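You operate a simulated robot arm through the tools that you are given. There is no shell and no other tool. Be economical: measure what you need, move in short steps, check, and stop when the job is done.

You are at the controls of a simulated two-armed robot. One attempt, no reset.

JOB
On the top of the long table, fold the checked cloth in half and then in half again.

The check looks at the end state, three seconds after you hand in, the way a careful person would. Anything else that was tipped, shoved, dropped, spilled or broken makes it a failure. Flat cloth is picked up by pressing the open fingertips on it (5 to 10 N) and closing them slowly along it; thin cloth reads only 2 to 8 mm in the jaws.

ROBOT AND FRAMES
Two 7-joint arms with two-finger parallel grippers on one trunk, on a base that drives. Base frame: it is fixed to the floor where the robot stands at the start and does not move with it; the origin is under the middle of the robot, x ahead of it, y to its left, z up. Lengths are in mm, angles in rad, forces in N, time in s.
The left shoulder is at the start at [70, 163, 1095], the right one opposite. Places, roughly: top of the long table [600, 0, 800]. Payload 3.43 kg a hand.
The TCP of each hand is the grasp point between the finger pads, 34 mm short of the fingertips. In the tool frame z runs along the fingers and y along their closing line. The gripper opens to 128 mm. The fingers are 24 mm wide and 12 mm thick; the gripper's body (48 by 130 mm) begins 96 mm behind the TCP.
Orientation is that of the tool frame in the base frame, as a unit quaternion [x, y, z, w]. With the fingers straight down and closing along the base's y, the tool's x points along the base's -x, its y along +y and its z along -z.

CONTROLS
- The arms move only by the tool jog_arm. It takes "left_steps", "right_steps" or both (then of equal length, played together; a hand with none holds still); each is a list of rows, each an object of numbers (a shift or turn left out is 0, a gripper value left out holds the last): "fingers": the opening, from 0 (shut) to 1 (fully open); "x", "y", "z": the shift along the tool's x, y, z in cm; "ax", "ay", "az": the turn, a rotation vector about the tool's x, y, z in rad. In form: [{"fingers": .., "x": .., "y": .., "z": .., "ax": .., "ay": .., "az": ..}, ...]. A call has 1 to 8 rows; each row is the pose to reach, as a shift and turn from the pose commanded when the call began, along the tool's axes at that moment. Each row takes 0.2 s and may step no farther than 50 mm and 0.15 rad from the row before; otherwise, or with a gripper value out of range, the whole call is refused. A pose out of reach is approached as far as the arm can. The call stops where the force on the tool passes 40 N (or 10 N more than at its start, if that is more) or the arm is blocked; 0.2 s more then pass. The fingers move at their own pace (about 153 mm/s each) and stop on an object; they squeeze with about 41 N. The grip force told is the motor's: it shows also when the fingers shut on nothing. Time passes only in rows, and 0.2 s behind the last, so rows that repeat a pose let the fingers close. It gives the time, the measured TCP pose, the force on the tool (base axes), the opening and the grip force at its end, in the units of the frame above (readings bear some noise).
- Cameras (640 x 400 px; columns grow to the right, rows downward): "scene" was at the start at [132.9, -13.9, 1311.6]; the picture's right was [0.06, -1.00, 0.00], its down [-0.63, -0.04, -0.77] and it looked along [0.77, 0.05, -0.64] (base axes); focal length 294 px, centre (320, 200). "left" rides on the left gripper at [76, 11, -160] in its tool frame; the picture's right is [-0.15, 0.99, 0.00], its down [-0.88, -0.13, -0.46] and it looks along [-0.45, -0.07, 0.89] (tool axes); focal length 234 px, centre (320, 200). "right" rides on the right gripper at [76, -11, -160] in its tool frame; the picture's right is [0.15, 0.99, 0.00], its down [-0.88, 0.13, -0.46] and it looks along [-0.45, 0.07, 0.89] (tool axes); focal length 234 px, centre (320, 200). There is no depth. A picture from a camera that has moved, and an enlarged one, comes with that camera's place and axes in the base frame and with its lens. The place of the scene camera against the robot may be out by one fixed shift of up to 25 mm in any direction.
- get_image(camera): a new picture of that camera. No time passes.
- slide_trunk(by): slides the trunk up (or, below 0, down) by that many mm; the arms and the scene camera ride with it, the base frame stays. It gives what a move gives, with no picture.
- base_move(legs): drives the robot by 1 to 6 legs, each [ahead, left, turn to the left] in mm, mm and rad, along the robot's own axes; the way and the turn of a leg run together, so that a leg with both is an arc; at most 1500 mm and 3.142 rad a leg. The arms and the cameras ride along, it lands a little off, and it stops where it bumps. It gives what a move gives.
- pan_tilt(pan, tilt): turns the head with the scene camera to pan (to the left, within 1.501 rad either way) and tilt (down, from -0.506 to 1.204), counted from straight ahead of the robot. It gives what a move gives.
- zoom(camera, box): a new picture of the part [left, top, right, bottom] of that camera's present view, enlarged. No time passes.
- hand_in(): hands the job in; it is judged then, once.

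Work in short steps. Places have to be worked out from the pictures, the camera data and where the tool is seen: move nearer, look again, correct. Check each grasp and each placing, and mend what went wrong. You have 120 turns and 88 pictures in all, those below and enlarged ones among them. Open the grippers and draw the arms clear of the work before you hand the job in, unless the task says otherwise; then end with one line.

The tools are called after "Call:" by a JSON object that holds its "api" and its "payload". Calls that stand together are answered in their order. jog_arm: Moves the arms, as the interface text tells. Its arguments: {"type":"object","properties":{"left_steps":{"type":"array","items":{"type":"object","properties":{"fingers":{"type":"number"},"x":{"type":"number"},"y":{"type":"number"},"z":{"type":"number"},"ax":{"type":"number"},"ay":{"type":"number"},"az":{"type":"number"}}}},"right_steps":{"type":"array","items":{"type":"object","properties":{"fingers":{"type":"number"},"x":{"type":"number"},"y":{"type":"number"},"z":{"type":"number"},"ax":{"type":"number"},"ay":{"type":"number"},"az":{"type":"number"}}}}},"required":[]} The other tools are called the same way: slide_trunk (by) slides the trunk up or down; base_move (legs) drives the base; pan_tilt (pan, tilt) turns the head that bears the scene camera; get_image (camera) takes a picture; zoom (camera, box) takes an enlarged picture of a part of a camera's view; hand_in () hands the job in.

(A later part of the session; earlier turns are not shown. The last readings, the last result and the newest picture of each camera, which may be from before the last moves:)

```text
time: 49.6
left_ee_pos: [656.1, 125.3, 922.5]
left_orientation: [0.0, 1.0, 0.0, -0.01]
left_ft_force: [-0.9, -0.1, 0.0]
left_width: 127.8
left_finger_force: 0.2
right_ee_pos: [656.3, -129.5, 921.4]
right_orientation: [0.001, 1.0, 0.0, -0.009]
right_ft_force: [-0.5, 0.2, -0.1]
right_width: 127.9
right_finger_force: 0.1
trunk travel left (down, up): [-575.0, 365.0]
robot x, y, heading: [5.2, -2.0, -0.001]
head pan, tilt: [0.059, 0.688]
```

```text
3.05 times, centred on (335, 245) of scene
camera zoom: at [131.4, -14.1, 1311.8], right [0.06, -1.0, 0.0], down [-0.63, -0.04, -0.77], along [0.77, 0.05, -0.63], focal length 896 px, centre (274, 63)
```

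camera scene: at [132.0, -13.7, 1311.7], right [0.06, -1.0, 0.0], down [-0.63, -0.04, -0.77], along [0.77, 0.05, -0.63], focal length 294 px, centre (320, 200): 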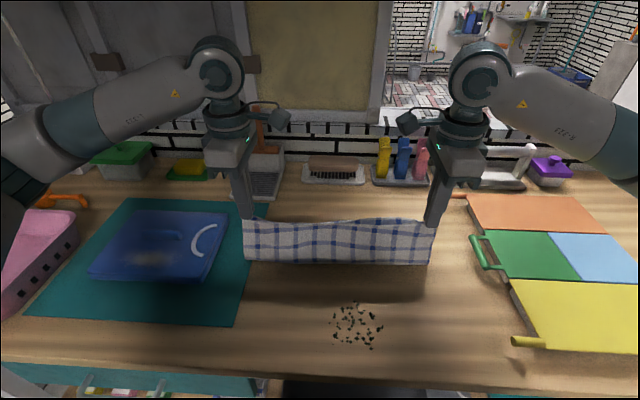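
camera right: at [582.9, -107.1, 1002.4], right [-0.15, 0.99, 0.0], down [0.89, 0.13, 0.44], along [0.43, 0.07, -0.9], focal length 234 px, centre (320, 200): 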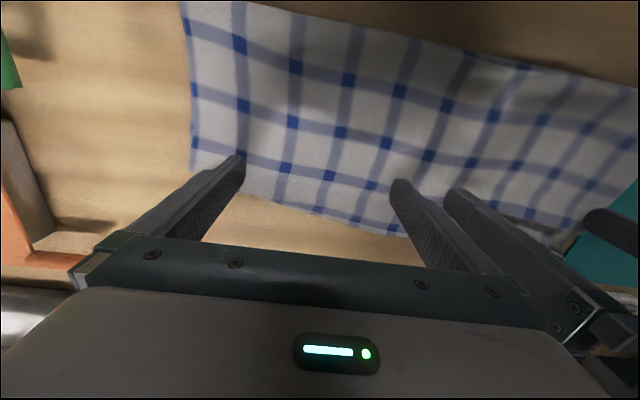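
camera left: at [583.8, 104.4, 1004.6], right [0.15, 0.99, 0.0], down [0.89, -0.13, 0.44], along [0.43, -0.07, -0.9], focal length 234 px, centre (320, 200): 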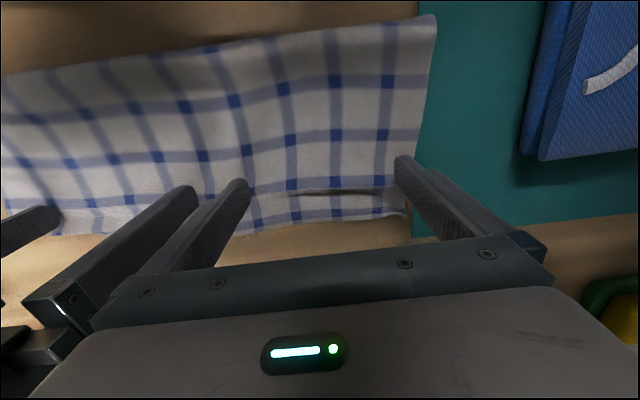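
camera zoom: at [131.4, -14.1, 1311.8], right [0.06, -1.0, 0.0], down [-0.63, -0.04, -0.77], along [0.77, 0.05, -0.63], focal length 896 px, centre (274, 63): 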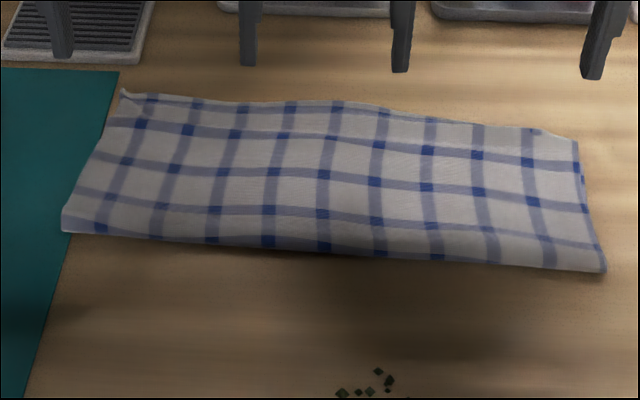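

Counting stripes shows the top layer is continuous to the outer edge: four pitches long against about 2.5 below. So the fold crept to x≈550 and the hem overhangs by ~35 mm. I'll re-grip that free overhang and refold, this time starting from a further-unrolled hinge and keeping the cloth taut to the end.

Call:
{"api": "jog_arm", "payload": {"left_steps": [{"x": -0.5, "y": 0.5, "az": -0.15, "fingers": 0.3}, {"x": -1, "y": 1, "az": -0.3}, {"x": -1.5, "y": 1.6, "az": -0.45}, {"x": -2, "y": 2.1, "az": -0.6}, {"x": -2.5, "y": 2.6, "az": -0.75}, {"x": -3, "y": 3.2, "az": -0.9}, {"x": -3.4, "y": 3.7, "az": -1.05}, {"x": -3.8, "y": 4.2, "az": -1.2}], "right_steps": [{"x": -0.2, "y": -0.7, "az": 0.15, "fingers": 0.3}, {"x": -0.4, "y": -1.5, "az": 0.3}, {"x": -0.6, "y": -2.2, "az": 0.45}, {"x": -0.8, "y": -3, "az": 0.6}, {"x": -1, "y": -3.7, "az": 0.75}, {"x": -1.2, "y": -4.5, "az": 0.9}, {"x": -1.4, "y": -5.2, "az": 1.05}, {"x": -1.6, "y": -6, "az": 1.2}]}}

Call:
{"api": "jog_arm", "payload": {"left_steps": [{"az": -0.13, "z": 1}, {"az": -0.26, "z": 3}, {"az": -0.371, "z": 5}, {"az": -0.371, "z": 6.5}], "right_steps": [{"az": 0.13, "z": 1}, {"az": 0.26, "z": 3}, {"az": 0.371, "z": 5}, {"az": 0.371, "z": 6.5}]}}

Call:
{"api": "zoom", "payload": {"camera": "left", "box": [200, 80, 440, 230]}}

Call:
{"api": "zoom", "payload": {"camera": "right", "box": [200, 80, 440, 230]}}

```text
time: 51.4
left_ee_pos: [695.6, 165.5, 920.8]
left_orientation: [-0.566, 0.824, 0.007, -0.008]
left_ft_force: [-0.1, -0.4, -0.6]
left_width: 38.3
left_finger_force: 0.1
right_ee_pos: [673.7, -184.5, 920.9]
right_orientation: [0.566, 0.824, -0.005, -0.009]
right_ft_force: [0.2, 0.9, -0.8]
right_width: 38.5
right_finger_force: 0.1
trunk travel left (down, up): [-575.0, 365.0]
robot x, y, heading: [-0.3, -1.4, 0.002]
head pan, tilt: [0.059, 0.688]
```

```text
time: 52.4
left_ee_pos: [695.8, 165.9, 853.5]
left_orientation: [0.708, -0.706, -0.008, 0.007]
left_ft_force: [-0.6, -0.8, 0.6]
left_width: 38.3
left_finger_force: 0.1
right_ee_pos: [672.3, -186.5, 856.2]
right_orientation: [0.708, 0.706, -0.008, -0.007]
right_ft_force: [-0.4, -0.1, 0.7]
right_width: 38.4
right_finger_force: 0.0
trunk travel left (down, up): [-575.0, 365.0]
robot x, y, heading: [-2.6, 1.6, 0.002]
head pan, tilt: [0.059, 0.688]
```

```text
2.67 times, centred on (320, 155) of left
camera zoom: at [688.0, 89.0, 1015.0], right [-0.99, 0.14, 0.02], down [0.14, 0.88, 0.45], along [0.05, 0.45, -0.89], focal length 624 px, centre (320, 320)
```

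zoom: 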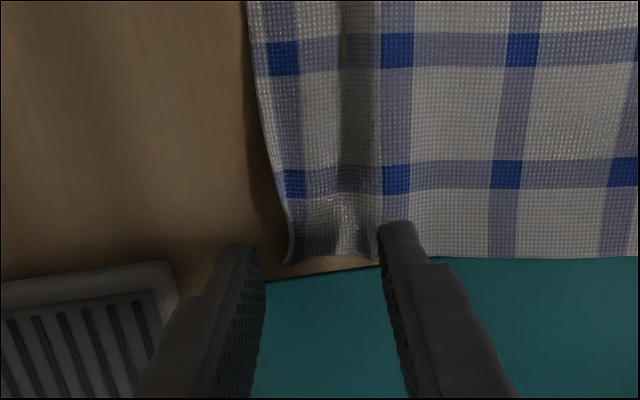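

```text
2.67 times, centred on (320, 155) of right
camera zoom: at [663.1, -110.1, 1015.3], right [0.99, 0.14, -0.02], down [0.14, -0.88, 0.45], along [0.05, -0.45, -0.89], focal length 624 px, centre (320, 320)
```

zoom: 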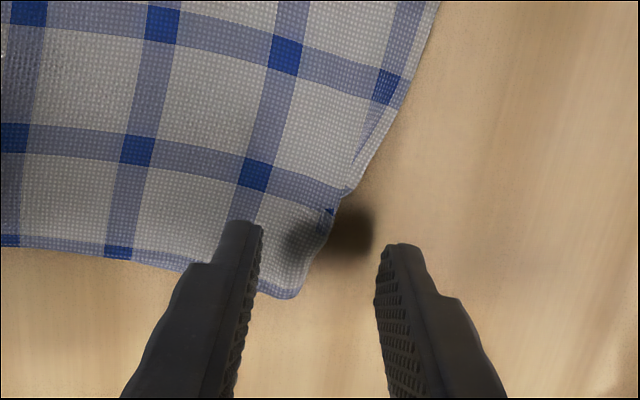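

Left: hem at x≈707; right: hem edge at x≈669 with its corner tucked under. I centre the jaws accordingly and press lightly.

Call:
{"api": "jog_arm", "payload": {"left_steps": [{"y": -0.6, "fingers": 0.14}, {"y": -0.6, "z": 0.9}, {"y": -0.6, "z": 1.3}, {"y": -0.6, "z": 1.5}], "right_steps": [{"y": -0.7, "fingers": 0.14}, {"y": -0.7, "z": 1.3}, {"y": -0.7, "z": 1.7}, {"y": -0.7, "z": 1.95}]}}

```text
time: 53.4
left_ee_pos: [700.0, 166.3, 840.2]
left_orientation: [0.707, -0.707, -0.008, 0.007]
left_ft_force: [-0.2, -0.4, 0.0]
left_width: 18.1
left_finger_force: 0.0
right_ee_pos: [665.2, -187.0, 837.5]
right_orientation: [0.707, 0.707, -0.008, -0.007]
right_ft_force: [-0.5, -0.3, 0.9]
right_width: 18.1
right_finger_force: 0.2
trunk travel left (down, up): [-575.0, 365.0]
robot x, y, heading: [-2.4, -1.9, -0.001]
head pan, tilt: [0.059, 0.688]
```

Call:
{"api": "jog_arm", "payload": {"left_steps": [{"z": 0.15}, {"z": 0.27}], "right_steps": [{"z": 0.1}, {"z": 0.17}]}}

```text
time: 54.0
left_ee_pos: [699.2, 164.7, 839.6]
left_orientation: [0.708, -0.706, -0.007, 0.007]
left_ft_force: [0.3, -0.1, -0.2]
left_width: 18.1
left_finger_force: 0.1
right_ee_pos: [664.8, -185.4, 835.5]
right_orientation: [0.708, 0.706, -0.006, -0.007]
right_ft_force: [0.8, -2.0, 7.8]
right_width: 18.2
right_finger_force: 0.1
trunk travel left (down, up): [-575.0, 365.0]
robot x, y, heading: [-1.0, -0.3, 0.003]
head pan, tilt: [0.059, 0.688]
```

The right is at 8 N; I lower the left about 2 mm more.

Call:
{"api": "jog_arm", "payload": {"left_steps": [{"z": 0.1}, {"z": 0.2}]}}

```text
time: 54.6
left_ee_pos: [698.9, 165.3, 837.2]
left_orientation: [0.708, -0.706, -0.007, 0.007]
left_ft_force: [-1.3, 0.1, 0.2]
left_width: 17.8
left_finger_force: 0.1
right_ee_pos: [664.8, -185.0, 836.1]
right_orientation: [0.708, 0.706, -0.007, -0.007]
right_ft_force: [1.4, -3.2, 12.2]
right_width: 17.6
right_finger_force: 0.1
trunk travel left (down, up): [-575.0, 365.0]
robot x, y, heading: [2.4, -3.0, 0.003]
head pan, tilt: [0.059, 0.688]
```

The left still reads no load, so another 1.5 mm, and then both close slowly.

Call:
{"api": "jog_arm", "payload": {"left_steps": [{"z": 0.1}, {"z": 0.15}]}}

Call:
{"api": "jog_arm", "payload": {"left_steps": [{"fingers": 0.12}, {"fingers": 0.1}, {"fingers": 0.08}, {"fingers": 0.06}, {"fingers": 0.03}, {"fingers": 0.0}, {"fingers": 0.0}], "right_steps": [{"fingers": 0.12}, {"fingers": 0.1}, {"fingers": 0.08}, {"fingers": 0.06}, {"fingers": 0.03}, {"fingers": 0.0}, {"fingers": 0.0}]}}

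```text
time: 55.2
left_ee_pos: [698.8, 166.3, 835.8]
left_orientation: [0.708, -0.706, -0.007, 0.008]
left_ft_force: [-0.5, -1.1, -0.1]
left_width: 18.1
left_finger_force: 0.2
right_ee_pos: [664.7, -184.7, 836.4]
right_orientation: [0.707, 0.707, -0.007, -0.007]
right_ft_force: [1.9, -3.1, 13.2]
right_width: 17.4
right_finger_force: 0.0
trunk travel left (down, up): [-575.0, 365.0]
robot x, y, heading: [1.3, -3.5, -0.001]
head pan, tilt: [0.059, 0.688]
```

```text
time: 56.8
left_ee_pos: [699.2, 166.0, 836.5]
left_orientation: [0.707, -0.707, -0.006, 0.007]
left_ft_force: [-0.3, 0.2, 0.4]
left_width: 1.9
left_finger_force: 36.6
right_ee_pos: [664.2, -184.3, 835.3]
right_orientation: [0.707, 0.707, -0.007, -0.007]
right_ft_force: [-2.9, 1.8, 14.3]
right_width: 3.9
right_finger_force: 38.3
trunk travel left (down, up): [-575.0, 365.0]
robot x, y, heading: [0.8, 3.6, -0.001]
head pan, tilt: [0.059, 0.688]
```

The left reads 1.9 mm (one fold of cloth) and the right 3.9 mm (maybe the tucked hem, maybe also the lower layer). I lift partway and look.

Call:
{"api": "jog_arm", "payload": {"left_steps": [{"y": 0.3, "z": -2}, {"y": 1.2, "z": -4}, {"y": 2.5, "z": -6}, {"y": 4.5, "z": -7.8}, {"y": 6.8, "z": -9}], "right_steps": [{"y": -0.2, "z": -2}, {"y": -0.9, "z": -4}, {"y": -2.0, "z": -6}, {"y": -3.4, "z": -7.8}, {"y": -5.0, "z": -9}]}}

Call:
{"api": "get_image", "payload": {"camera": "right"}}

Call:
{"api": "get_image", "payload": {"camera": "scene"}}

```text
time: 58.0
left_ee_pos: [633.0, 164.6, 928.1]
left_orientation: [0.707, -0.707, -0.007, 0.007]
left_ft_force: [-0.4, 0.0, -0.7]
left_width: 1.6
left_finger_force: 36.8
right_ee_pos: [616.6, -186.5, 925.5]
right_orientation: [0.707, 0.707, -0.007, -0.007]
right_ft_force: [0.1, 0.8, 0.9]
right_width: 3.7
right_finger_force: 38.0
trunk travel left (down, up): [-575.0, 365.0]
robot x, y, heading: [1.6, -2.0, 0.001]
head pan, tilt: [0.059, 0.688]
```

```text
22 pictures are left
camera right: at [607.0, -110.4, 1086.5], right [0.99, 0.15, -0.02], down [0.14, -0.88, 0.45], along [0.05, -0.45, -0.89], focal length 234 px, centre (320, 200)
```

right: 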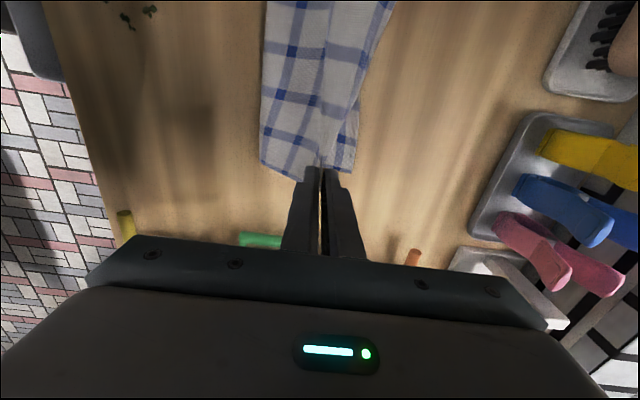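

```text
21 pictures are left
camera scene: at [132.2, -13.9, 1311.7], right [0.06, -1.0, 0.0], down [-0.63, -0.04, -0.77], along [0.77, 0.05, -0.63], focal length 294 px, centre (320, 200)
```

scene: 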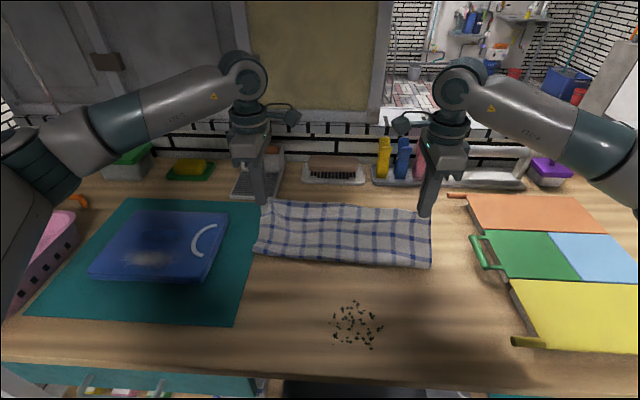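

Only the upper layer is in the jaws; the lower far edge stays on the table. I swing over the apex and further back, to unroll the hinge to around x≈510.

Call:
{"api": "jog_arm", "payload": {"left_steps": [{"y": 2.5, "z": -1.5}, {"y": 5, "z": -2.7, "x": -0.2}, {"y": 7.5, "z": -3.4, "x": -0.4}, {"y": 10, "z": -3.4, "x": -0.6}, {"y": 13, "z": -2.2, "x": -0.6}, {"y": 16, "z": -0.2, "x": -0.6}, {"y": 18, "z": 1.8, "x": -0.6}, {"y": 18.5, "z": 2.5, "x": -0.6}], "right_steps": [{"y": -2.1, "z": -1.5}, {"y": -4.2, "z": -2.7}, {"y": -6.3, "z": -3.4}, {"y": -8.4, "z": -3.4}, {"y": -11.4, "z": -2.2}, {"y": -14.4, "z": -0.2}, {"y": -16.4, "z": 1.8}, {"y": -16.9, "z": 2.5}]}}

Call:
{"api": "get_image", "payload": {"camera": "scene"}}

```text
time: 59.8
left_ee_pos: [445.9, 171.9, 907.9]
left_orientation: [0.708, -0.706, -0.007, 0.007]
left_ft_force: [0.2, -0.9, -0.2]
left_width: 2.0
left_finger_force: 37.4
right_ee_pos: [444.0, -185.2, 904.8]
right_orientation: [0.708, 0.707, -0.007, -0.007]
right_ft_force: [-0.6, 0.6, -0.5]
right_width: 3.5
right_finger_force: 38.1
trunk travel left (down, up): [-575.0, 365.0]
robot x, y, heading: [0.8, 1.8, -0.002]
head pan, tilt: [0.059, 0.688]
```

```text
20 pictures are left
camera scene: at [132.8, -13.8, 1311.7], right [0.06, -1.0, 0.0], down [-0.63, -0.04, -0.77], along [0.77, 0.05, -0.63], focal length 294 px, centre (320, 200)
```

scene: 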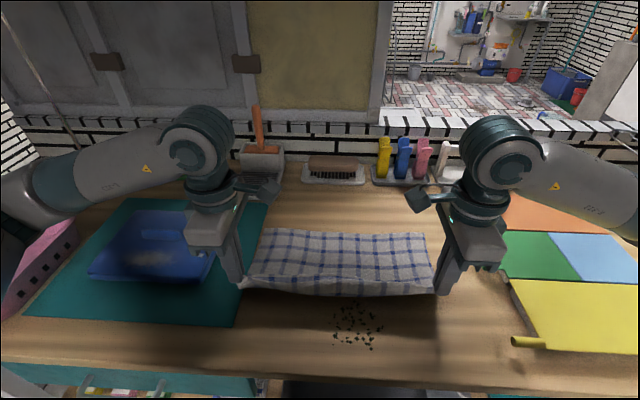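

The hem is well back, the hinge at ~465 and the far edge at x≈650, so the ideal crease is ≈517. I bring the hem forward slowly along a low, taut path: first half, then second half with the lean.

Call:
{"api": "jog_arm", "payload": {"left_steps": [{"y": -1.2, "z": -0.8}, {"y": -2.4, "z": -1.4}, {"y": -3.7, "z": -2.0}, {"y": -4.9, "z": -2.4}, {"y": -6.2, "z": -2.5}, {"y": -7.6, "z": -2.5, "x": 0.1}, {"y": -9.1, "z": -2.3, "x": 0.1}, {"y": -10.6, "z": -2.0, "x": 0.2}], "right_steps": [{"y": 1.2, "z": -0.8}, {"y": 2.4, "z": -1.4}, {"y": 3.7, "z": -2.0}, {"y": 4.9, "z": -2.4}, {"y": 6.2, "z": -2.5}, {"y": 7.6, "z": -2.5, "x": -0.1}, {"y": 9.1, "z": -2.3, "x": -0.1}, {"y": 10.6, "z": -2.0, "x": -0.2}]}}

Call:
{"api": "jog_arm", "payload": {"left_steps": [{"y": -1.7, "z": 0.5, "ax": -0.06}, {"y": -3.4, "z": 1.2, "x": 0.1, "ax": -0.12}, {"y": -5.1, "z": 2.1, "x": 0.2, "ax": -0.19}, {"y": -6.6, "z": 3.1, "x": 0.2, "ax": -0.25}, {"y": -8.0, "z": 4.4, "x": 0.3, "ax": -0.31}, {"y": -9.3, "z": 5.6, "x": 0.3, "ax": -0.38}, {"y": -10.3, "z": 7.1, "x": 0.4, "ax": -0.44}, {"y": -10.9, "z": 8.5, "x": 0.4, "ax": -0.5}], "right_steps": [{"y": 1.7, "z": 0.5, "ax": 0.06}, {"y": 3.4, "z": 1.2, "x": -0.1, "ax": 0.12}, {"y": 5.1, "z": 2.1, "x": -0.2, "ax": 0.19}, {"y": 6.6, "z": 3.1, "x": -0.2, "ax": 0.25}, {"y": 8.0, "z": 4.4, "x": -0.3, "ax": 0.31}, {"y": 9.3, "z": 5.6, "x": -0.3, "ax": 0.38}, {"y": 10.3, "z": 7.1, "x": -0.4, "ax": 0.44}, {"y": 10.9, "z": 8.3, "x": -0.4, "ax": 0.5}]}}

Call:
{"api": "zoom", "payload": {"camera": "scene", "box": [220, 180, 460, 330]}}

```text
time: 61.6
left_ee_pos: [557.1, 170.0, 923.6]
left_orientation: [0.708, -0.707, -0.007, 0.008]
left_ft_force: [-0.7, -1.4, 0.1]
left_width: 1.9
left_finger_force: 36.8
right_ee_pos: [552.4, -185.5, 921.3]
right_orientation: [0.707, 0.707, -0.007, -0.007]
right_ft_force: [0.7, -0.3, -0.5]
right_width: 3.6
right_finger_force: 37.8
trunk travel left (down, up): [-575.0, 365.0]
robot x, y, heading: [-1.0, 2.4, 0.004]
head pan, tilt: [0.059, 0.688]
```

```text
time: 63.4
left_ee_pos: [661.7, 164.6, 836.6]
left_orientation: [0.684, -0.682, -0.183, 0.183]
left_ft_force: [0.5, 0.2, -0.3]
left_width: 2.0
left_finger_force: 36.4
right_ee_pos: [660.6, -192.1, 837.4]
right_orientation: [0.684, 0.683, -0.182, -0.182]
right_ft_force: [-0.2, 0.1, 0.2]
right_width: 3.5
right_finger_force: 38.2
trunk travel left (down, up): [-575.0, 365.0]
robot x, y, heading: [-3.6, 2.5, 0.0]
head pan, tilt: [0.059, 0.688]
```

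```text
2.67 times, centred on (340, 255) of scene
camera zoom: at [133.7, -13.8, 1311.6], right [0.06, -1.0, 0.0], down [-0.63, -0.04, -0.77], along [0.77, 0.05, -0.64], focal length 784 px, centre (267, 53)
```

zoom: 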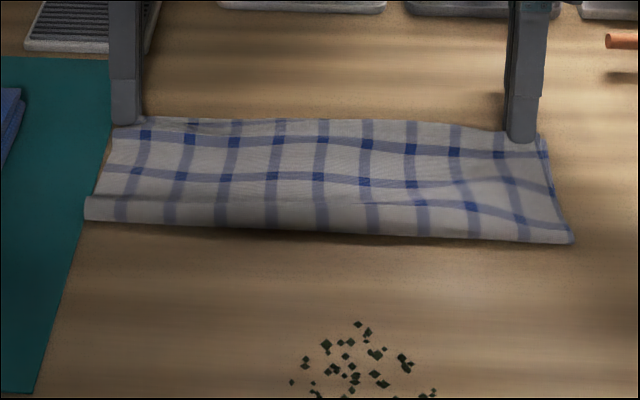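

The crease is now at x≈538 with a soft roll, the hem over the far edge. I release and draw back along the fingers.

Call:
{"api": "jog_arm", "payload": {"left_steps": [{"z": 0.0}, {"fingers": 0.04}, {"fingers": 0.08}, {"fingers": 0.13}, {"fingers": 0.18}], "right_steps": [{"z": 0.1}, {"z": 0.1, "fingers": 0.04}, {"z": 0.1, "fingers": 0.08}, {"z": 0.1, "fingers": 0.13}, {"z": 0.1, "fingers": 0.18}]}}

Call:
{"api": "jog_arm", "payload": {"left_steps": [{"z": -1.5}, {"z": -4}, {"z": -7, "ax": 0.1}, {"z": -10, "ax": 0.2}, {"z": -12, "ax": 0.34}, {"z": -14, "ax": 0.48}], "right_steps": [{"z": -1.5}, {"z": -4}, {"z": -7, "ax": -0.1}, {"z": -10, "ax": -0.2}, {"z": -12, "ax": -0.34}, {"z": -14, "ax": -0.48}]}}

Call:
{"api": "zoom", "payload": {"camera": "scene", "box": [230, 190, 440, 290]}}

Call:
{"api": "zoom", "payload": {"camera": "left", "box": [320, 0, 540, 150]}}

```text
time: 64.6
left_ee_pos: [660.1, 164.0, 839.1]
left_orientation: [0.684, -0.683, -0.181, 0.181]
left_ft_force: [-9.4, 0.2, 10.8]
left_width: 15.6
left_finger_force: 0.0
right_ee_pos: [657.8, -191.2, 838.1]
right_orientation: [0.684, 0.683, -0.181, -0.181]
right_ft_force: [-6.5, -0.3, 9.4]
right_width: 16.8
right_finger_force: 0.1
trunk travel left (down, up): [-575.0, 365.0]
robot x, y, heading: [-2.1, -1.2, 0.006]
head pan, tilt: [0.059, 0.688]
```

```text
time: 66.0
left_ee_pos: [731.3, 166.0, 959.3]
left_orientation: [0.708, -0.706, -0.014, 0.013]
left_ft_force: [-0.6, 0.0, 0.9]
left_width: 22.9
left_finger_force: 0.2
right_ee_pos: [728.9, -190.8, 957.4]
right_orientation: [0.707, 0.707, -0.013, -0.014]
right_ft_force: [-1.0, 0.4, 0.1]
right_width: 23.3
right_finger_force: 0.0
trunk travel left (down, up): [-575.0, 365.0]
robot x, y, heading: [0.9, -1.0, -0.001]
head pan, tilt: [0.059, 0.688]
```

```text
3.05 times, centred on (335, 240) of scene
camera zoom: at [131.4, -13.7, 1311.8], right [0.06, -1.0, 0.0], down [-0.63, -0.04, -0.77], along [0.77, 0.05, -0.63], focal length 896 px, centre (274, 78)
```

zoom: 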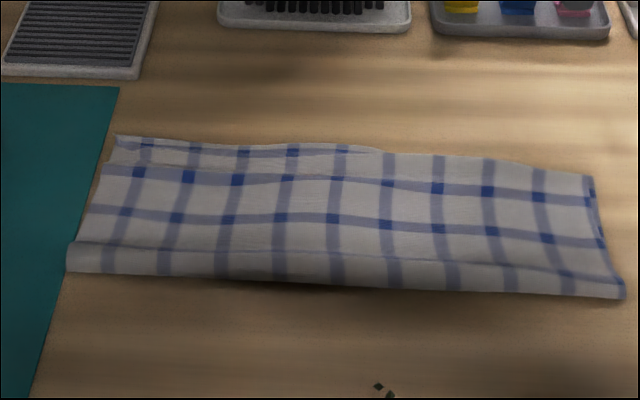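

```text
2.67 times, centred on (430, 75) of left
camera zoom: at [726.1, 88.9, 1119.6], right [-0.99, 0.14, 0.04], down [0.15, 0.88, 0.45], along [0.03, 0.45, -0.89], focal length 624 px, centre (27, 533)
```

zoom: 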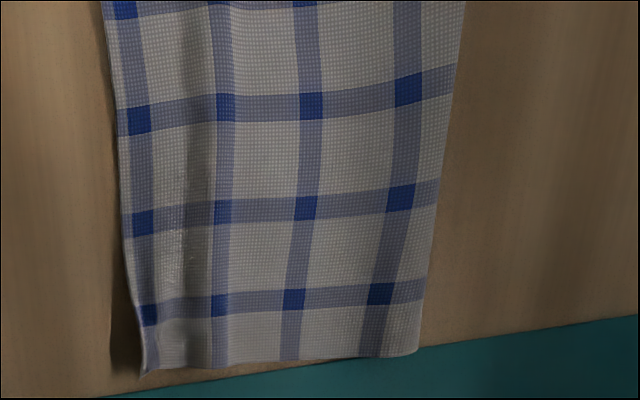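

The stack is better now: the crease is at x≈539, the hem at 677 and the lower edge ≈656, roughly even layers. That is good enough. For the second fold I park the left hand out of the way and bring the right hand, closing along y, over the middle of the right short edge.

Call:
{"api": "jog_arm", "payload": {"left_steps": [{"x": -2.7, "y": 1.1, "z": -1.2}, {"x": -5.4, "y": 2.2, "z": -2.4}, {"x": -8, "y": 3.4, "z": -3.6}, {"x": -10.7, "y": 4.5, "z": -4.8}, {"x": -13.4, "y": 5.7, "z": -6}, {"x": -16, "y": 6.8, "z": -7}, {"x": -18.7, "y": 8, "z": -8}, {"x": -21.4, "y": 9.1, "z": -9}], "right_steps": [{"y": -1.6, "z": 0.2, "az": -0.15}, {"y": -3.2, "z": 0.5, "az": -0.3}, {"y": -4.8, "z": 1, "az": -0.45}, {"y": -6.4, "z": 1.5, "az": -0.6}, {"y": -8, "z": 2.2, "az": -0.75}, {"y": -9.7, "z": 3, "az": -0.9}, {"y": -11.3, "z": 4, "az": -1.05, "fingers": 0.24}, {"x": -0.4, "y": -12.9, "z": 5, "az": -1.2}]}}

Call:
{"api": "jog_arm", "payload": {"right_steps": [{"az": -0.13}, {"az": -0.26}, {"az": -0.37}]}}

Call:
{"api": "get_image", "payload": {"camera": "right"}}

```text
time: 67.8
left_ee_pos: [642.2, 381.9, 1051.7]
left_orientation: [0.708, -0.706, -0.013, 0.013]
left_ft_force: [0.0, 0.6, -0.3]
left_width: 23.3
left_finger_force: 0.1
right_ee_pos: [596.4, -197.0, 913.4]
right_orientation: [0.184, 0.983, -0.003, -0.02]
right_ft_force: [0.3, 0.0, 0.3]
right_width: 30.9
right_finger_force: 0.0
trunk travel left (down, up): [-575.0, 365.0]
robot x, y, heading: [2.5, -0.5, -0.001]
head pan, tilt: [0.059, 0.688]
```

```text
time: 68.6
left_ee_pos: [642.3, 381.1, 1049.8]
left_orientation: [0.707, -0.707, -0.015, 0.014]
left_ft_force: [-0.2, 0.8, -0.8]
left_width: 23.0
left_finger_force: 0.1
right_ee_pos: [598.6, -195.4, 913.3]
right_orientation: [0.0, 1.0, 0.0, -0.019]
right_ft_force: [-0.3, 0.0, -0.5]
right_width: 31.0
right_finger_force: 0.2
trunk travel left (down, up): [-575.0, 365.0]
robot x, y, heading: [3.3, 0.4, -0.003]
head pan, tilt: [0.059, 0.688]
```

```text
16 pictures are left
camera right: at [527.6, -206.2, 1075.3], right [-0.15, 0.99, 0.01], down [0.9, 0.13, 0.42], along [0.41, 0.07, -0.91], focal length 234 px, centre (320, 200)
```

right: 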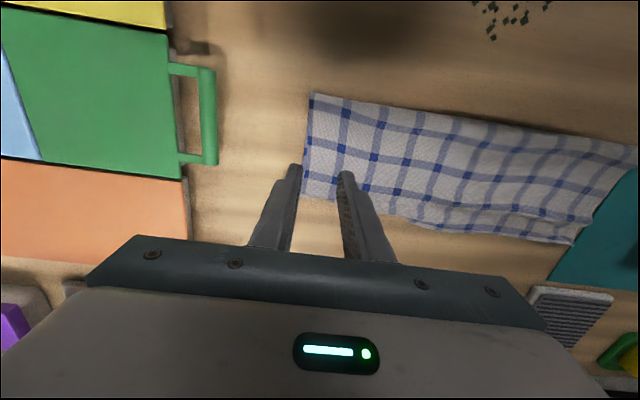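

The right short edge is at y≈−210, x from 529 to 645. I centre the jaws at (588, −200) and go down to just above the cloth.

Call:
{"api": "jog_arm", "payload": {"right_steps": [{"x": 0.5, "y": -0.2, "z": 3}, {"x": 1.1, "y": -0.5, "z": 5.5}, {"x": 1.1, "y": -0.5, "z": 6.7}]}}

Call:
{"api": "zoom", "payload": {"camera": "right", "box": [200, 60, 440, 230]}}

```text
time: 69.4
left_ee_pos: [643.8, 381.0, 1049.8]
left_orientation: [0.707, -0.707, -0.014, 0.014]
left_ft_force: [-0.2, -0.7, -0.2]
left_width: 23.1
left_finger_force: 0.0
right_ee_pos: [585.1, -202.2, 845.3]
right_orientation: [0.001, 1.0, 0.001, -0.022]
right_ft_force: [1.0, 0.5, 0.1]
right_width: 30.8
right_finger_force: 0.1
trunk travel left (down, up): [-575.0, 365.0]
robot x, y, heading: [-1.3, -1.0, 0.003]
head pan, tilt: [0.059, 0.688]
```

```text
2.35 times, centred on (320, 145) of right
camera zoom: at [515.1, -212.5, 1007.6], right [-0.15, 0.99, 0.01], down [0.9, 0.13, 0.42], along [0.41, 0.07, -0.91], focal length 551 px, centre (320, 329)
```

zoom: 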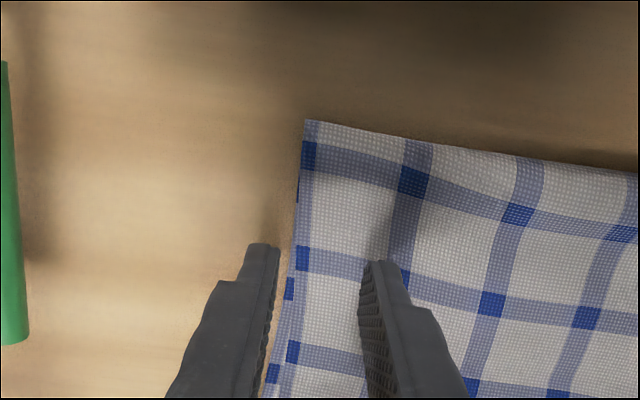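

The jaws straddle both edges well. I press down to contact.

Call:
{"api": "jog_arm", "payload": {"right_steps": [{"z": 0.4}, {"z": 0.7}, {"z": 0.85}]}}

```text
time: 70.2
left_ee_pos: [643.2, 381.5, 1049.1]
left_orientation: [0.708, -0.706, -0.014, 0.014]
left_ft_force: [0.4, 0.1, -0.9]
left_width: 23.0
left_finger_force: 0.0
right_ee_pos: [585.5, -200.4, 838.2]
right_orientation: [0.002, 1.0, 0.0, -0.02]
right_ft_force: [1.3, -0.2, -0.9]
right_width: 30.8
right_finger_force: 0.0
trunk travel left (down, up): [-575.0, 365.0]
robot x, y, heading: [4.0, 0.8, 0.001]
head pan, tilt: [0.059, 0.688]
```

Call:
{"api": "jog_arm", "payload": {"right_steps": [{"z": 0.1}, {"z": 0.2}]}}

```text
time: 70.8
left_ee_pos: [643.3, 381.6, 1051.0]
left_orientation: [0.707, -0.706, -0.014, 0.014]
left_ft_force: [-0.1, -0.2, -1.0]
left_width: 22.9
left_finger_force: 0.1
right_ee_pos: [584.5, -200.3, 836.4]
right_orientation: [0.001, 1.0, 0.0, -0.019]
right_ft_force: [2.4, 0.0, 5.3]
right_width: 30.6
right_finger_force: 0.0
trunk travel left (down, up): [-575.0, 365.0]
robot x, y, heading: [-0.5, -0.7, 0.002]
head pan, tilt: [0.059, 0.688]
```

It presses at 5 N; another half millimetre and a slow close.

Call:
{"api": "jog_arm", "payload": {"right_steps": [{"z": 0.06, "fingers": 0.21}, {"z": 0.06, "fingers": 0.18}, {"z": 0.06, "fingers": 0.15}, {"z": 0.06, "fingers": 0.12}, {"z": 0.06, "fingers": 0.09}, {"z": 0.06, "fingers": 0.06}, {"z": 0.06, "fingers": 0.03}, {"z": 0.06, "fingers": 0.0}]}}

Call:
{"api": "zoom", "payload": {"camera": "right", "box": [200, 60, 440, 230]}}

```text
time: 72.6
left_ee_pos: [642.0, 383.0, 1049.4]
left_orientation: [0.707, -0.707, -0.014, 0.014]
left_ft_force: [0.3, -1.0, 0.1]
left_width: 22.8
left_finger_force: 0.1
right_ee_pos: [584.5, -200.2, 836.4]
right_orientation: [0.001, 1.0, 0.0, -0.019]
right_ft_force: [0.8, 1.9, 17.4]
right_width: 7.3
right_finger_force: 40.8
trunk travel left (down, up): [-575.0, 365.0]
robot x, y, heading: [3.0, 0.4, -0.003]
head pan, tilt: [0.059, 0.688]
```

```text
2.35 times, centred on (320, 145) of right
camera zoom: at [512.6, -211.3, 998.4], right [-0.15, 0.99, 0.01], down [0.9, 0.13, 0.42], along [0.42, 0.07, -0.91], focal length 551 px, centre (320, 329)
```

zoom: 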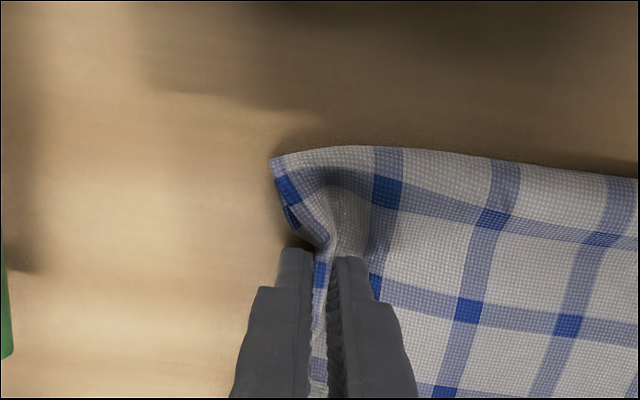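

7.3 mm in the jaws, so both layers are gripped. I swing the right end up and over in a wide arc around y≈−16, first to just past the apex.

Call:
{"api": "jog_arm", "payload": {"right_steps": [{"y": 0.2, "z": -2.4}, {"y": 0.6, "z": -4.8}, {"y": 1.4, "z": -7.0}, {"y": 2.5, "z": -9.2}, {"y": 3.8, "z": -11.2}, {"y": 5.4, "z": -13}, {"y": 7.2, "z": -14.6}, {"y": 9.2, "z": -15.9}]}}

Call:
{"api": "jog_arm", "payload": {"right_steps": [{"y": 2.2, "z": -1.1}, {"y": 4.4, "z": -1.9}, {"y": 6.8, "z": -2.3}, {"y": 9.2, "z": -2.5}]}}

Call:
{"api": "get_image", "payload": {"camera": "scene"}}

```text
time: 74.4
left_ee_pos: [643.2, 381.8, 1049.8]
left_orientation: [0.708, -0.706, -0.013, 0.015]
left_ft_force: [0.1, -0.2, -0.2]
left_width: 23.3
left_finger_force: 0.2
right_ee_pos: [590.1, -110.4, 994.7]
right_orientation: [0.001, 1.0, 0.001, -0.021]
right_ft_force: [-0.1, 0.3, 0.1]
right_width: 6.6
right_finger_force: 41.0
trunk travel left (down, up): [-575.0, 365.0]
robot x, y, heading: [-1.0, 5.0, -0.001]
head pan, tilt: [0.059, 0.688]
```

```text
time: 75.4
left_ee_pos: [643.3, 381.2, 1050.1]
left_orientation: [0.708, -0.706, -0.012, 0.015]
left_ft_force: [-0.4, 0.6, 0.2]
left_width: 22.9
left_finger_force: 0.1
right_ee_pos: [590.8, -15.6, 1017.2]
right_orientation: [0.0, 1.0, 0.0, -0.021]
right_ft_force: [0.1, -0.1, -0.6]
right_width: 6.9
right_finger_force: 41.1
trunk travel left (down, up): [-575.0, 365.0]
robot x, y, heading: [-1.4, 1.9, 0.0]
head pan, tilt: [0.059, 0.688]
```

```text
13 pictures are left
camera scene: at [133.0, -12.6, 1311.6], right [0.06, -1.0, 0.0], down [-0.63, -0.04, -0.77], along [0.77, 0.04, -0.64], focal length 294 px, centre (320, 200)
```

scene: 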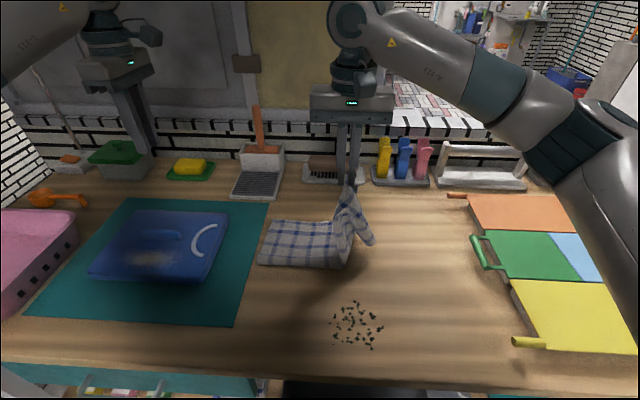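

The hinge is near y≈−29 and both layers hang from the jaws. I continue the arc to the left and check before landing.

Call:
{"api": "jog_arm", "payload": {"right_steps": [{"y": 2.4, "z": 0.2}, {"y": 4.8, "z": 0.6}, {"y": 7.0, "z": 1.4}, {"y": 9.2, "z": 2.5}, {"y": 11.2, "z": 3.8}, {"y": 13, "z": 5.4}, {"y": 14.8, "z": 7.2}, {"y": 16.4, "z": 9.2}]}}

Call:
{"api": "zoom", "payload": {"camera": "scene", "box": [180, 150, 420, 300]}}

```text
time: 77.2
left_ee_pos: [643.2, 381.9, 1048.9]
left_orientation: [0.708, -0.706, -0.014, 0.014]
left_ft_force: [0.2, 0.1, -0.7]
left_width: 22.8
left_finger_force: 0.1
right_ee_pos: [587.7, 147.5, 926.0]
right_orientation: [0.001, 1.0, -0.001, -0.021]
right_ft_force: [0.5, -1.3, 0.6]
right_width: 6.7
right_finger_force: 40.7
trunk travel left (down, up): [-575.0, 365.0]
robot x, y, heading: [3.1, 1.6, -0.0]
head pan, tilt: [0.059, 0.688]
```

```text
2.67 times, centred on (300, 225) of scene
camera zoom: at [133.3, -13.0, 1311.6], right [0.06, -1.0, 0.0], down [-0.63, -0.04, -0.77], along [0.77, 0.05, -0.64], focal length 784 px, centre (373, 133)
```

zoom: 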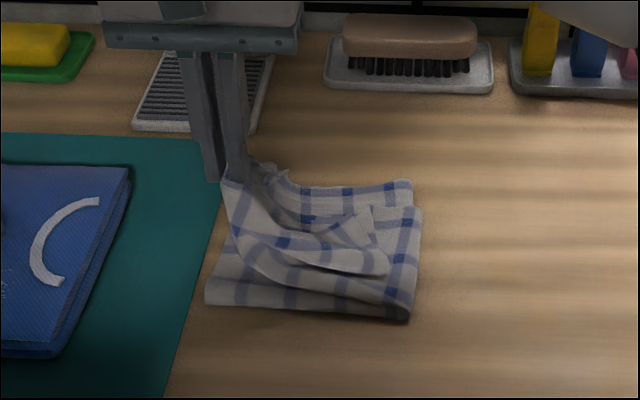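

The end drapes like a tent from the single grip. I bring it down slightly past the left edge, then settle it back, and look before releasing.

Call:
{"api": "jog_arm", "payload": {"right_steps": [{"y": 1.2, "z": 1.5, "ax": 0.05}, {"y": 2.4, "z": 3.2, "ax": 0.1}, {"y": 3.4, "z": 4.8, "ax": 0.15}, {"y": 3.8, "z": 6.2, "ax": 0.2}, {"y": 3.6, "z": 7.4, "ax": 0.2}, {"y": 3.0, "z": 8.1, "ax": 0.2}]}}

Call:
{"api": "get_image", "payload": {"camera": "right"}}

Call:
{"api": "zoom", "payload": {"camera": "scene", "box": [200, 180, 400, 305]}}

```text
time: 78.6
left_ee_pos: [643.4, 381.5, 1050.0]
left_orientation: [0.708, -0.706, -0.013, 0.015]
left_ft_force: [-0.2, 0.1, -0.6]
left_width: 23.0
left_finger_force: 0.1
right_ee_pos: [584.5, 177.8, 844.6]
right_orientation: [-0.002, 0.995, -0.1, -0.02]
right_ft_force: [-0.7, 0.6, 0.5]
right_width: 6.7
right_finger_force: 41.0
trunk travel left (down, up): [-575.0, 365.0]
robot x, y, heading: [0.8, -4.1, 0.001]
head pan, tilt: [0.059, 0.688]
```

```text
11 pictures are left
camera right: at [514.6, 198.3, 1006.0], right [-0.15, 0.97, -0.19], down [0.9, 0.22, 0.38], along [0.41, -0.11, -0.9], focal length 234 px, centre (320, 200)
```

right: 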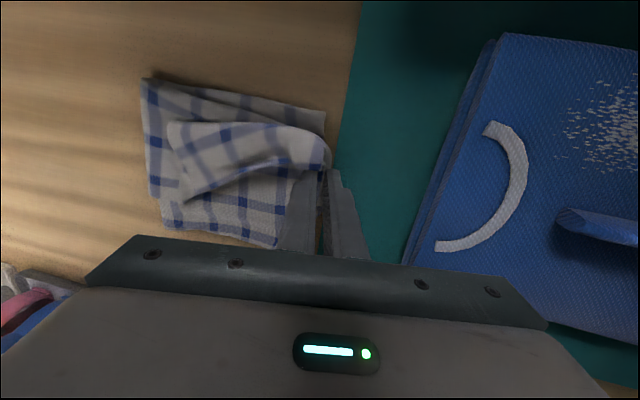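

```text
3.20 times, centred on (300, 242) of scene
camera zoom: at [133.1, -13.6, 1311.6], right [0.06, -1.0, 0.0], down [-0.63, -0.04, -0.77], along [0.77, 0.05, -0.64], focal length 941 px, centre (384, 64)
```

zoom: 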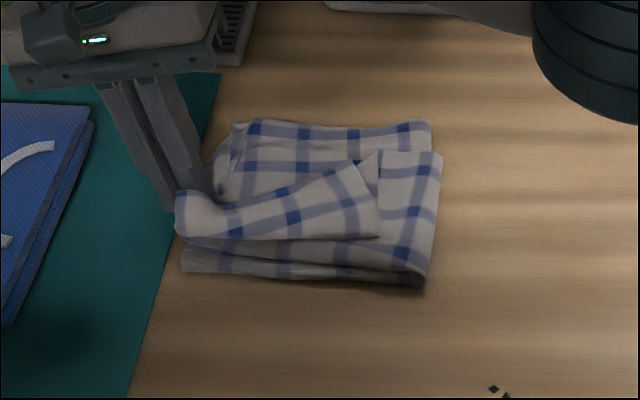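

The far side landed fine, but the near flank flipped back on top as a flap. I release here, draw back, and take a clear look to mend it.

Call:
{"api": "jog_arm", "payload": {"right_steps": [{"z": 0.2}, {"z": 0.2, "fingers": 0.08}, {"z": 0.2, "fingers": 0.13}, {"z": 0.2, "fingers": 0.18}, {"z": -1.5}, {"z": -5, "ax": -0.1}, {"z": -9, "ax": -0.2}]}}

Call:
{"api": "jog_arm", "payload": {"right_steps": [{"x": -2, "y": -4, "z": -2}, {"x": -3, "y": -8, "z": -3}, {"x": -4, "y": -12, "z": -3}, {"x": -4, "y": -16, "z": -3}, {"x": -4, "y": -18, "z": -3}]}}

Call:
{"api": "zoom", "payload": {"camera": "scene", "box": [220, 200, 380, 300]}}

```text
time: 80.2
left_ee_pos: [643.4, 380.5, 1050.3]
left_orientation: [0.707, -0.707, -0.014, 0.014]
left_ft_force: [0.4, -0.4, -0.5]
left_width: 22.6
left_finger_force: 0.1
right_ee_pos: [588.1, 194.9, 936.0]
right_orientation: [0.001, 1.0, 0.0, -0.02]
right_ft_force: [-1.1, 0.1, 0.6]
right_width: 23.3
right_finger_force: 0.1
trunk travel left (down, up): [-575.0, 365.0]
robot x, y, heading: [3.4, -4.0, -0.0]
head pan, tilt: [0.059, 0.688]
```

```text
time: 81.4
left_ee_pos: [643.6, 380.6, 1049.9]
left_orientation: [0.707, -0.706, -0.014, 0.015]
left_ft_force: [-0.8, 0.0, 0.7]
left_width: 22.8
left_finger_force: 0.0
right_ee_pos: [630.6, 16.3, 962.0]
right_orientation: [0.002, 1.0, -0.001, -0.02]
right_ft_force: [0.3, 0.2, -0.8]
right_width: 23.2
right_finger_force: 0.1
trunk travel left (down, up): [-575.0, 365.0]
robot x, y, heading: [0.1, -1.9, -0.002]
head pan, tilt: [0.059, 0.688]
```

```text
4.00 times, centred on (300, 250) of scene
camera zoom: at [133.1, -13.7, 1311.6], right [0.06, -1.0, 0.0], down [-0.63, -0.04, -0.77], along [0.77, 0.05, -0.64], focal length 1176 px, centre (400, 0)
```

zoom: 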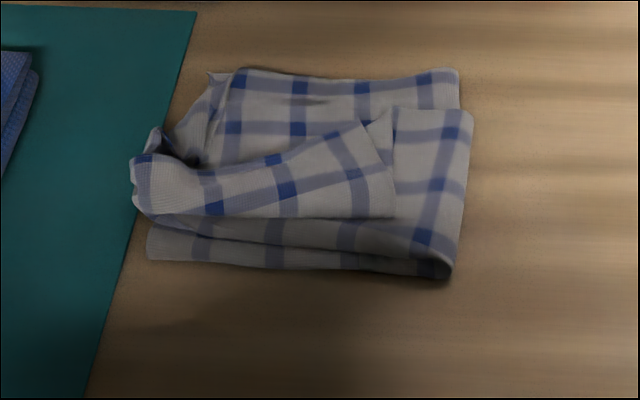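

The moved half is badly twisted because a single grip let both flanks tuck under. I'll unfold it and redo it with two hands. First I re-grip the raised bunch at (585, 172), with the tips well above the lower layers.

Call:
{"api": "jog_arm", "payload": {"right_steps": [{"x": 1, "y": 3.5, "z": 1, "fingers": 0.32}, {"x": 2, "y": 7, "z": 2}, {"x": 3.2, "y": 10.5, "z": 2.5}, {"x": 4.5, "y": 14, "z": 3}, {"x": 4.5, "y": 15.6, "z": 6}, {"x": 4.5, "y": 15.6, "z": 9}, {"x": 4.5, "y": 15.6, "z": 10.6}]}}

Call:
{"api": "jog_arm", "payload": {"right_steps": [{"fingers": 0.24}, {"fingers": 0.16}, {"fingers": 0.08}, {"fingers": 0.0}, {"fingers": 0.0}]}}

```text
time: 83.0
left_ee_pos: [642.6, 382.0, 1049.8]
left_orientation: [0.707, -0.707, -0.014, 0.014]
left_ft_force: [0.3, 0.7, 0.3]
left_width: 23.0
left_finger_force: 0.0
right_ee_pos: [582.4, 171.6, 857.1]
right_orientation: [0.001, 1.0, 0.0, -0.021]
right_ft_force: [-0.1, 0.0, 0.1]
right_width: 41.3
right_finger_force: 0.0
trunk travel left (down, up): [-575.0, 365.0]
robot x, y, heading: [2.2, 0.9, -0.003]
head pan, tilt: [0.059, 0.688]
```

```text
time: 84.2
left_ee_pos: [643.0, 380.9, 1050.0]
left_orientation: [0.708, -0.706, -0.014, 0.014]
left_ft_force: [0.1, 0.5, -0.2]
left_width: 22.9
left_finger_force: 0.1
right_ee_pos: [581.2, 170.2, 858.3]
right_orientation: [0.001, 1.0, 0.001, -0.019]
right_ft_force: [-0.4, 0.0, 0.2]
right_width: 1.9
right_finger_force: 36.7
trunk travel left (down, up): [-575.0, 365.0]
robot x, y, heading: [-1.6, -0.2, 0.002]
head pan, tilt: [0.059, 0.688]
```

It reads 1.9 mm, so I check what is in the jaws.

Call:
{"api": "zoom", "payload": {"camera": "right", "box": [120, 50, 440, 250]}}

```text
2.00 times, centred on (280, 150) of right
camera zoom: at [510.9, 159.9, 1020.9], right [-0.14, 0.99, 0.01], down [0.9, 0.13, 0.42], along [0.41, 0.07, -0.91], focal length 468 px, centre (400, 300)
```

zoom: 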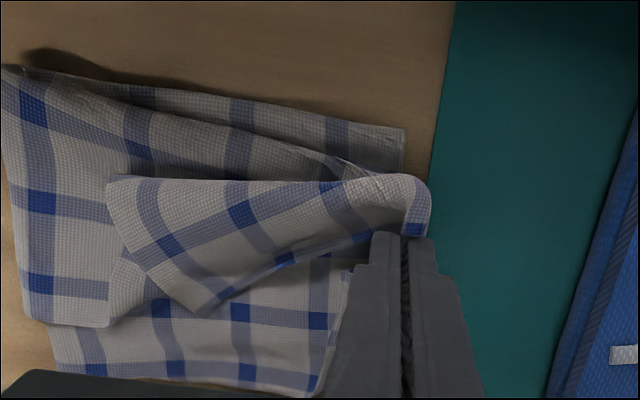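

The jaws are empty: the raised end corner is at about (553, 177), nearer to the robot. I shift there and try again.

Call:
{"api": "jog_arm", "payload": {"right_steps": [{"fingers": 0.15}, {"z": -2.5, "fingers": 0.3}, {"z": -2.5, "x": 1.5, "y": 0.3}, {"z": -2.0, "x": 2.7, "y": 0.4}, {"z": 0, "x": 2.7, "y": 0.4}, {"z": 0.9, "x": 2.7, "y": 0.4}]}}

Call:
{"api": "jog_arm", "payload": {"right_steps": [{"fingers": 0.24}, {"fingers": 0.18}, {"fingers": 0.12}, {"fingers": 0.06}, {"fingers": 0.0}, {"fingers": 0.0}]}}

```text
time: 85.6
left_ee_pos: [643.8, 382.1, 1050.6]
left_orientation: [0.708, -0.706, -0.014, 0.015]
left_ft_force: [0.0, -0.1, -0.1]
left_width: 22.9
left_finger_force: 0.0
right_ee_pos: [552.9, 175.7, 851.7]
right_orientation: [0.001, 1.0, -0.001, -0.02]
right_ft_force: [-0.2, -0.1, -0.4]
right_width: 38.6
right_finger_force: 0.0
trunk travel left (down, up): [-575.0, 365.0]
robot x, y, heading: [4.7, 1.3, 0.001]
head pan, tilt: [0.059, 0.688]
```

```text
time: 87.0
left_ee_pos: [643.0, 380.5, 1050.2]
left_orientation: [0.707, -0.707, -0.015, 0.014]
left_ft_force: [0.3, -0.5, -0.2]
left_width: 23.0
left_finger_force: 0.2
right_ee_pos: [554.3, 175.3, 850.1]
right_orientation: [0.002, 1.0, 0.0, -0.02]
right_ft_force: [0.2, 0.2, 0.0]
right_width: 2.7
right_finger_force: 37.4
trunk travel left (down, up): [-575.0, 365.0]
robot x, y, heading: [-1.3, 0.1, 0.001]
head pan, tilt: [0.059, 0.688]
```

2.7 mm: cloth is gripped. I lift and swing it back toward the right, pausing at the top for a look.

Call:
{"api": "jog_arm", "payload": {"right_steps": [{"y": 0, "z": -3}, {"y": -0.5, "z": -6.5}, {"y": -2, "z": -10}, {"y": -5, "z": -13}, {"y": -8.5, "z": -15.5}, {"y": -12.5, "z": -17}, {"y": -16.5, "z": -17.5}, {"y": -20, "z": -17.5}]}}

Call:
{"api": "get_image", "payload": {"camera": "scene"}}

```text
time: 88.8
left_ee_pos: [643.3, 379.8, 1049.9]
left_orientation: [0.708, -0.706, -0.015, 0.014]
left_ft_force: [0.1, -0.8, -1.0]
left_width: 23.0
left_finger_force: 0.0
right_ee_pos: [559.1, -26.1, 1023.4]
right_orientation: [0.001, 1.0, 0.0, -0.02]
right_ft_force: [0.0, -0.6, -0.3]
right_width: 2.9
right_finger_force: 37.0
trunk travel left (down, up): [-575.0, 365.0]
robot x, y, heading: [-3.1, 0.7, -0.002]
head pan, tilt: [0.059, 0.688]
```

```text
7 pictures are left
camera scene: at [133.0, -15.2, 1311.6], right [0.06, -1.0, 0.0], down [-0.63, -0.04, -0.77], along [0.77, 0.05, -0.63], focal length 294 px, centre (320, 200)
```

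scene: 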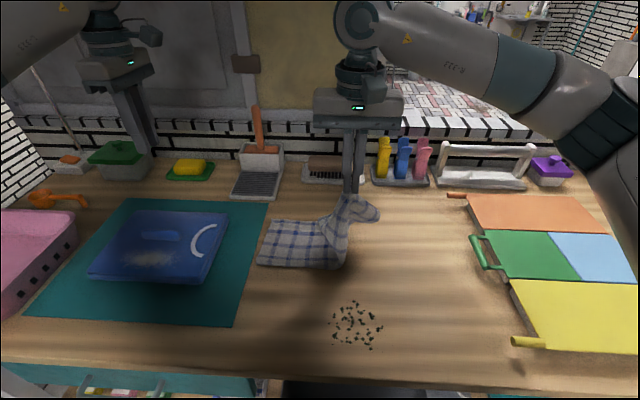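

It is unfolding cleanly and the static half stays flat. I continue down to the right, pulling slightly beyond the original end to straighten it.

Call:
{"api": "jog_arm", "payload": {"right_steps": [{"y": -3, "z": 0.3}, {"y": -6.5, "z": 1.5}, {"y": -10, "z": 3.3, "x": -0.5}, {"y": -13, "z": 5.6, "x": -1}, {"y": -16, "z": 8.5, "x": -1.5}, {"y": -18, "z": 11.5, "x": -2}, {"y": -18.8, "z": 14.5, "x": -2}, {"y": -19, "z": 17.4, "x": -2}]}}

Call:
{"api": "jog_arm", "payload": {"right_steps": [{"z": 0.5}, {"z": 0.5, "y": -0.5}, {"z": 0.5, "y": -0.5, "fingers": 0.1}, {"z": 0.5, "y": -0.5, "fingers": 0.25}, {"z": -3, "y": -0.5}, {"z": -7.5, "y": -0.5}, {"z": -9, "y": -2.5}]}}

Call:
{"api": "get_image", "payload": {"camera": "right"}}

```text
time: 90.6
left_ee_pos: [643.3, 380.6, 1050.0]
left_orientation: [0.707, -0.706, -0.015, 0.014]
left_ft_force: [0.5, 0.0, 0.3]
left_width: 23.1
left_finger_force: 0.1
right_ee_pos: [574.5, -216.6, 851.3]
right_orientation: [0.0, 1.0, 0.0, -0.021]
right_ft_force: [0.5, 0.3, 0.3]
right_width: 2.5
right_finger_force: 36.8
trunk travel left (down, up): [-575.0, 365.0]
robot x, y, heading: [-2.8, 0.6, 0.001]
head pan, tilt: [0.059, 0.688]
```

```text
time: 92.2
left_ee_pos: [642.5, 379.5, 1050.2]
left_orientation: [0.707, -0.707, -0.015, 0.013]
left_ft_force: [-0.4, -0.2, 0.3]
left_width: 23.0
left_finger_force: 0.0
right_ee_pos: [576.1, -239.0, 938.6]
right_orientation: [0.001, 1.0, 0.0, -0.02]
right_ft_force: [0.2, 0.1, 0.1]
right_width: 31.8
right_finger_force: 0.1
trunk travel left (down, up): [-575.0, 365.0]
robot x, y, heading: [1.9, 2.1, -0.001]
head pan, tilt: [0.059, 0.688]
```

```text
6 pictures are left
camera right: at [504.5, -250.8, 1101.8], right [-0.14, 0.99, 0.01], down [0.9, 0.13, 0.42], along [0.41, 0.07, -0.91], focal length 234 px, centre (320, 200)
```

right: 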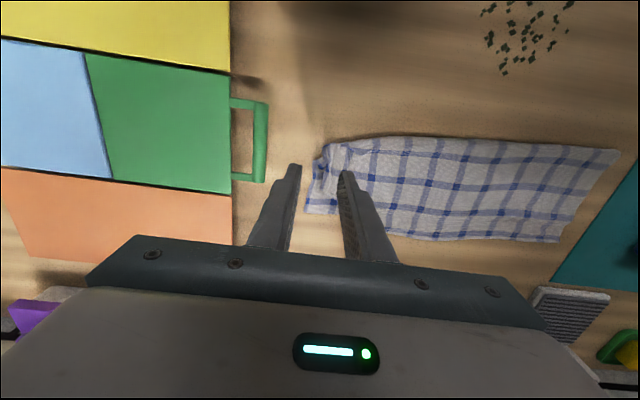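

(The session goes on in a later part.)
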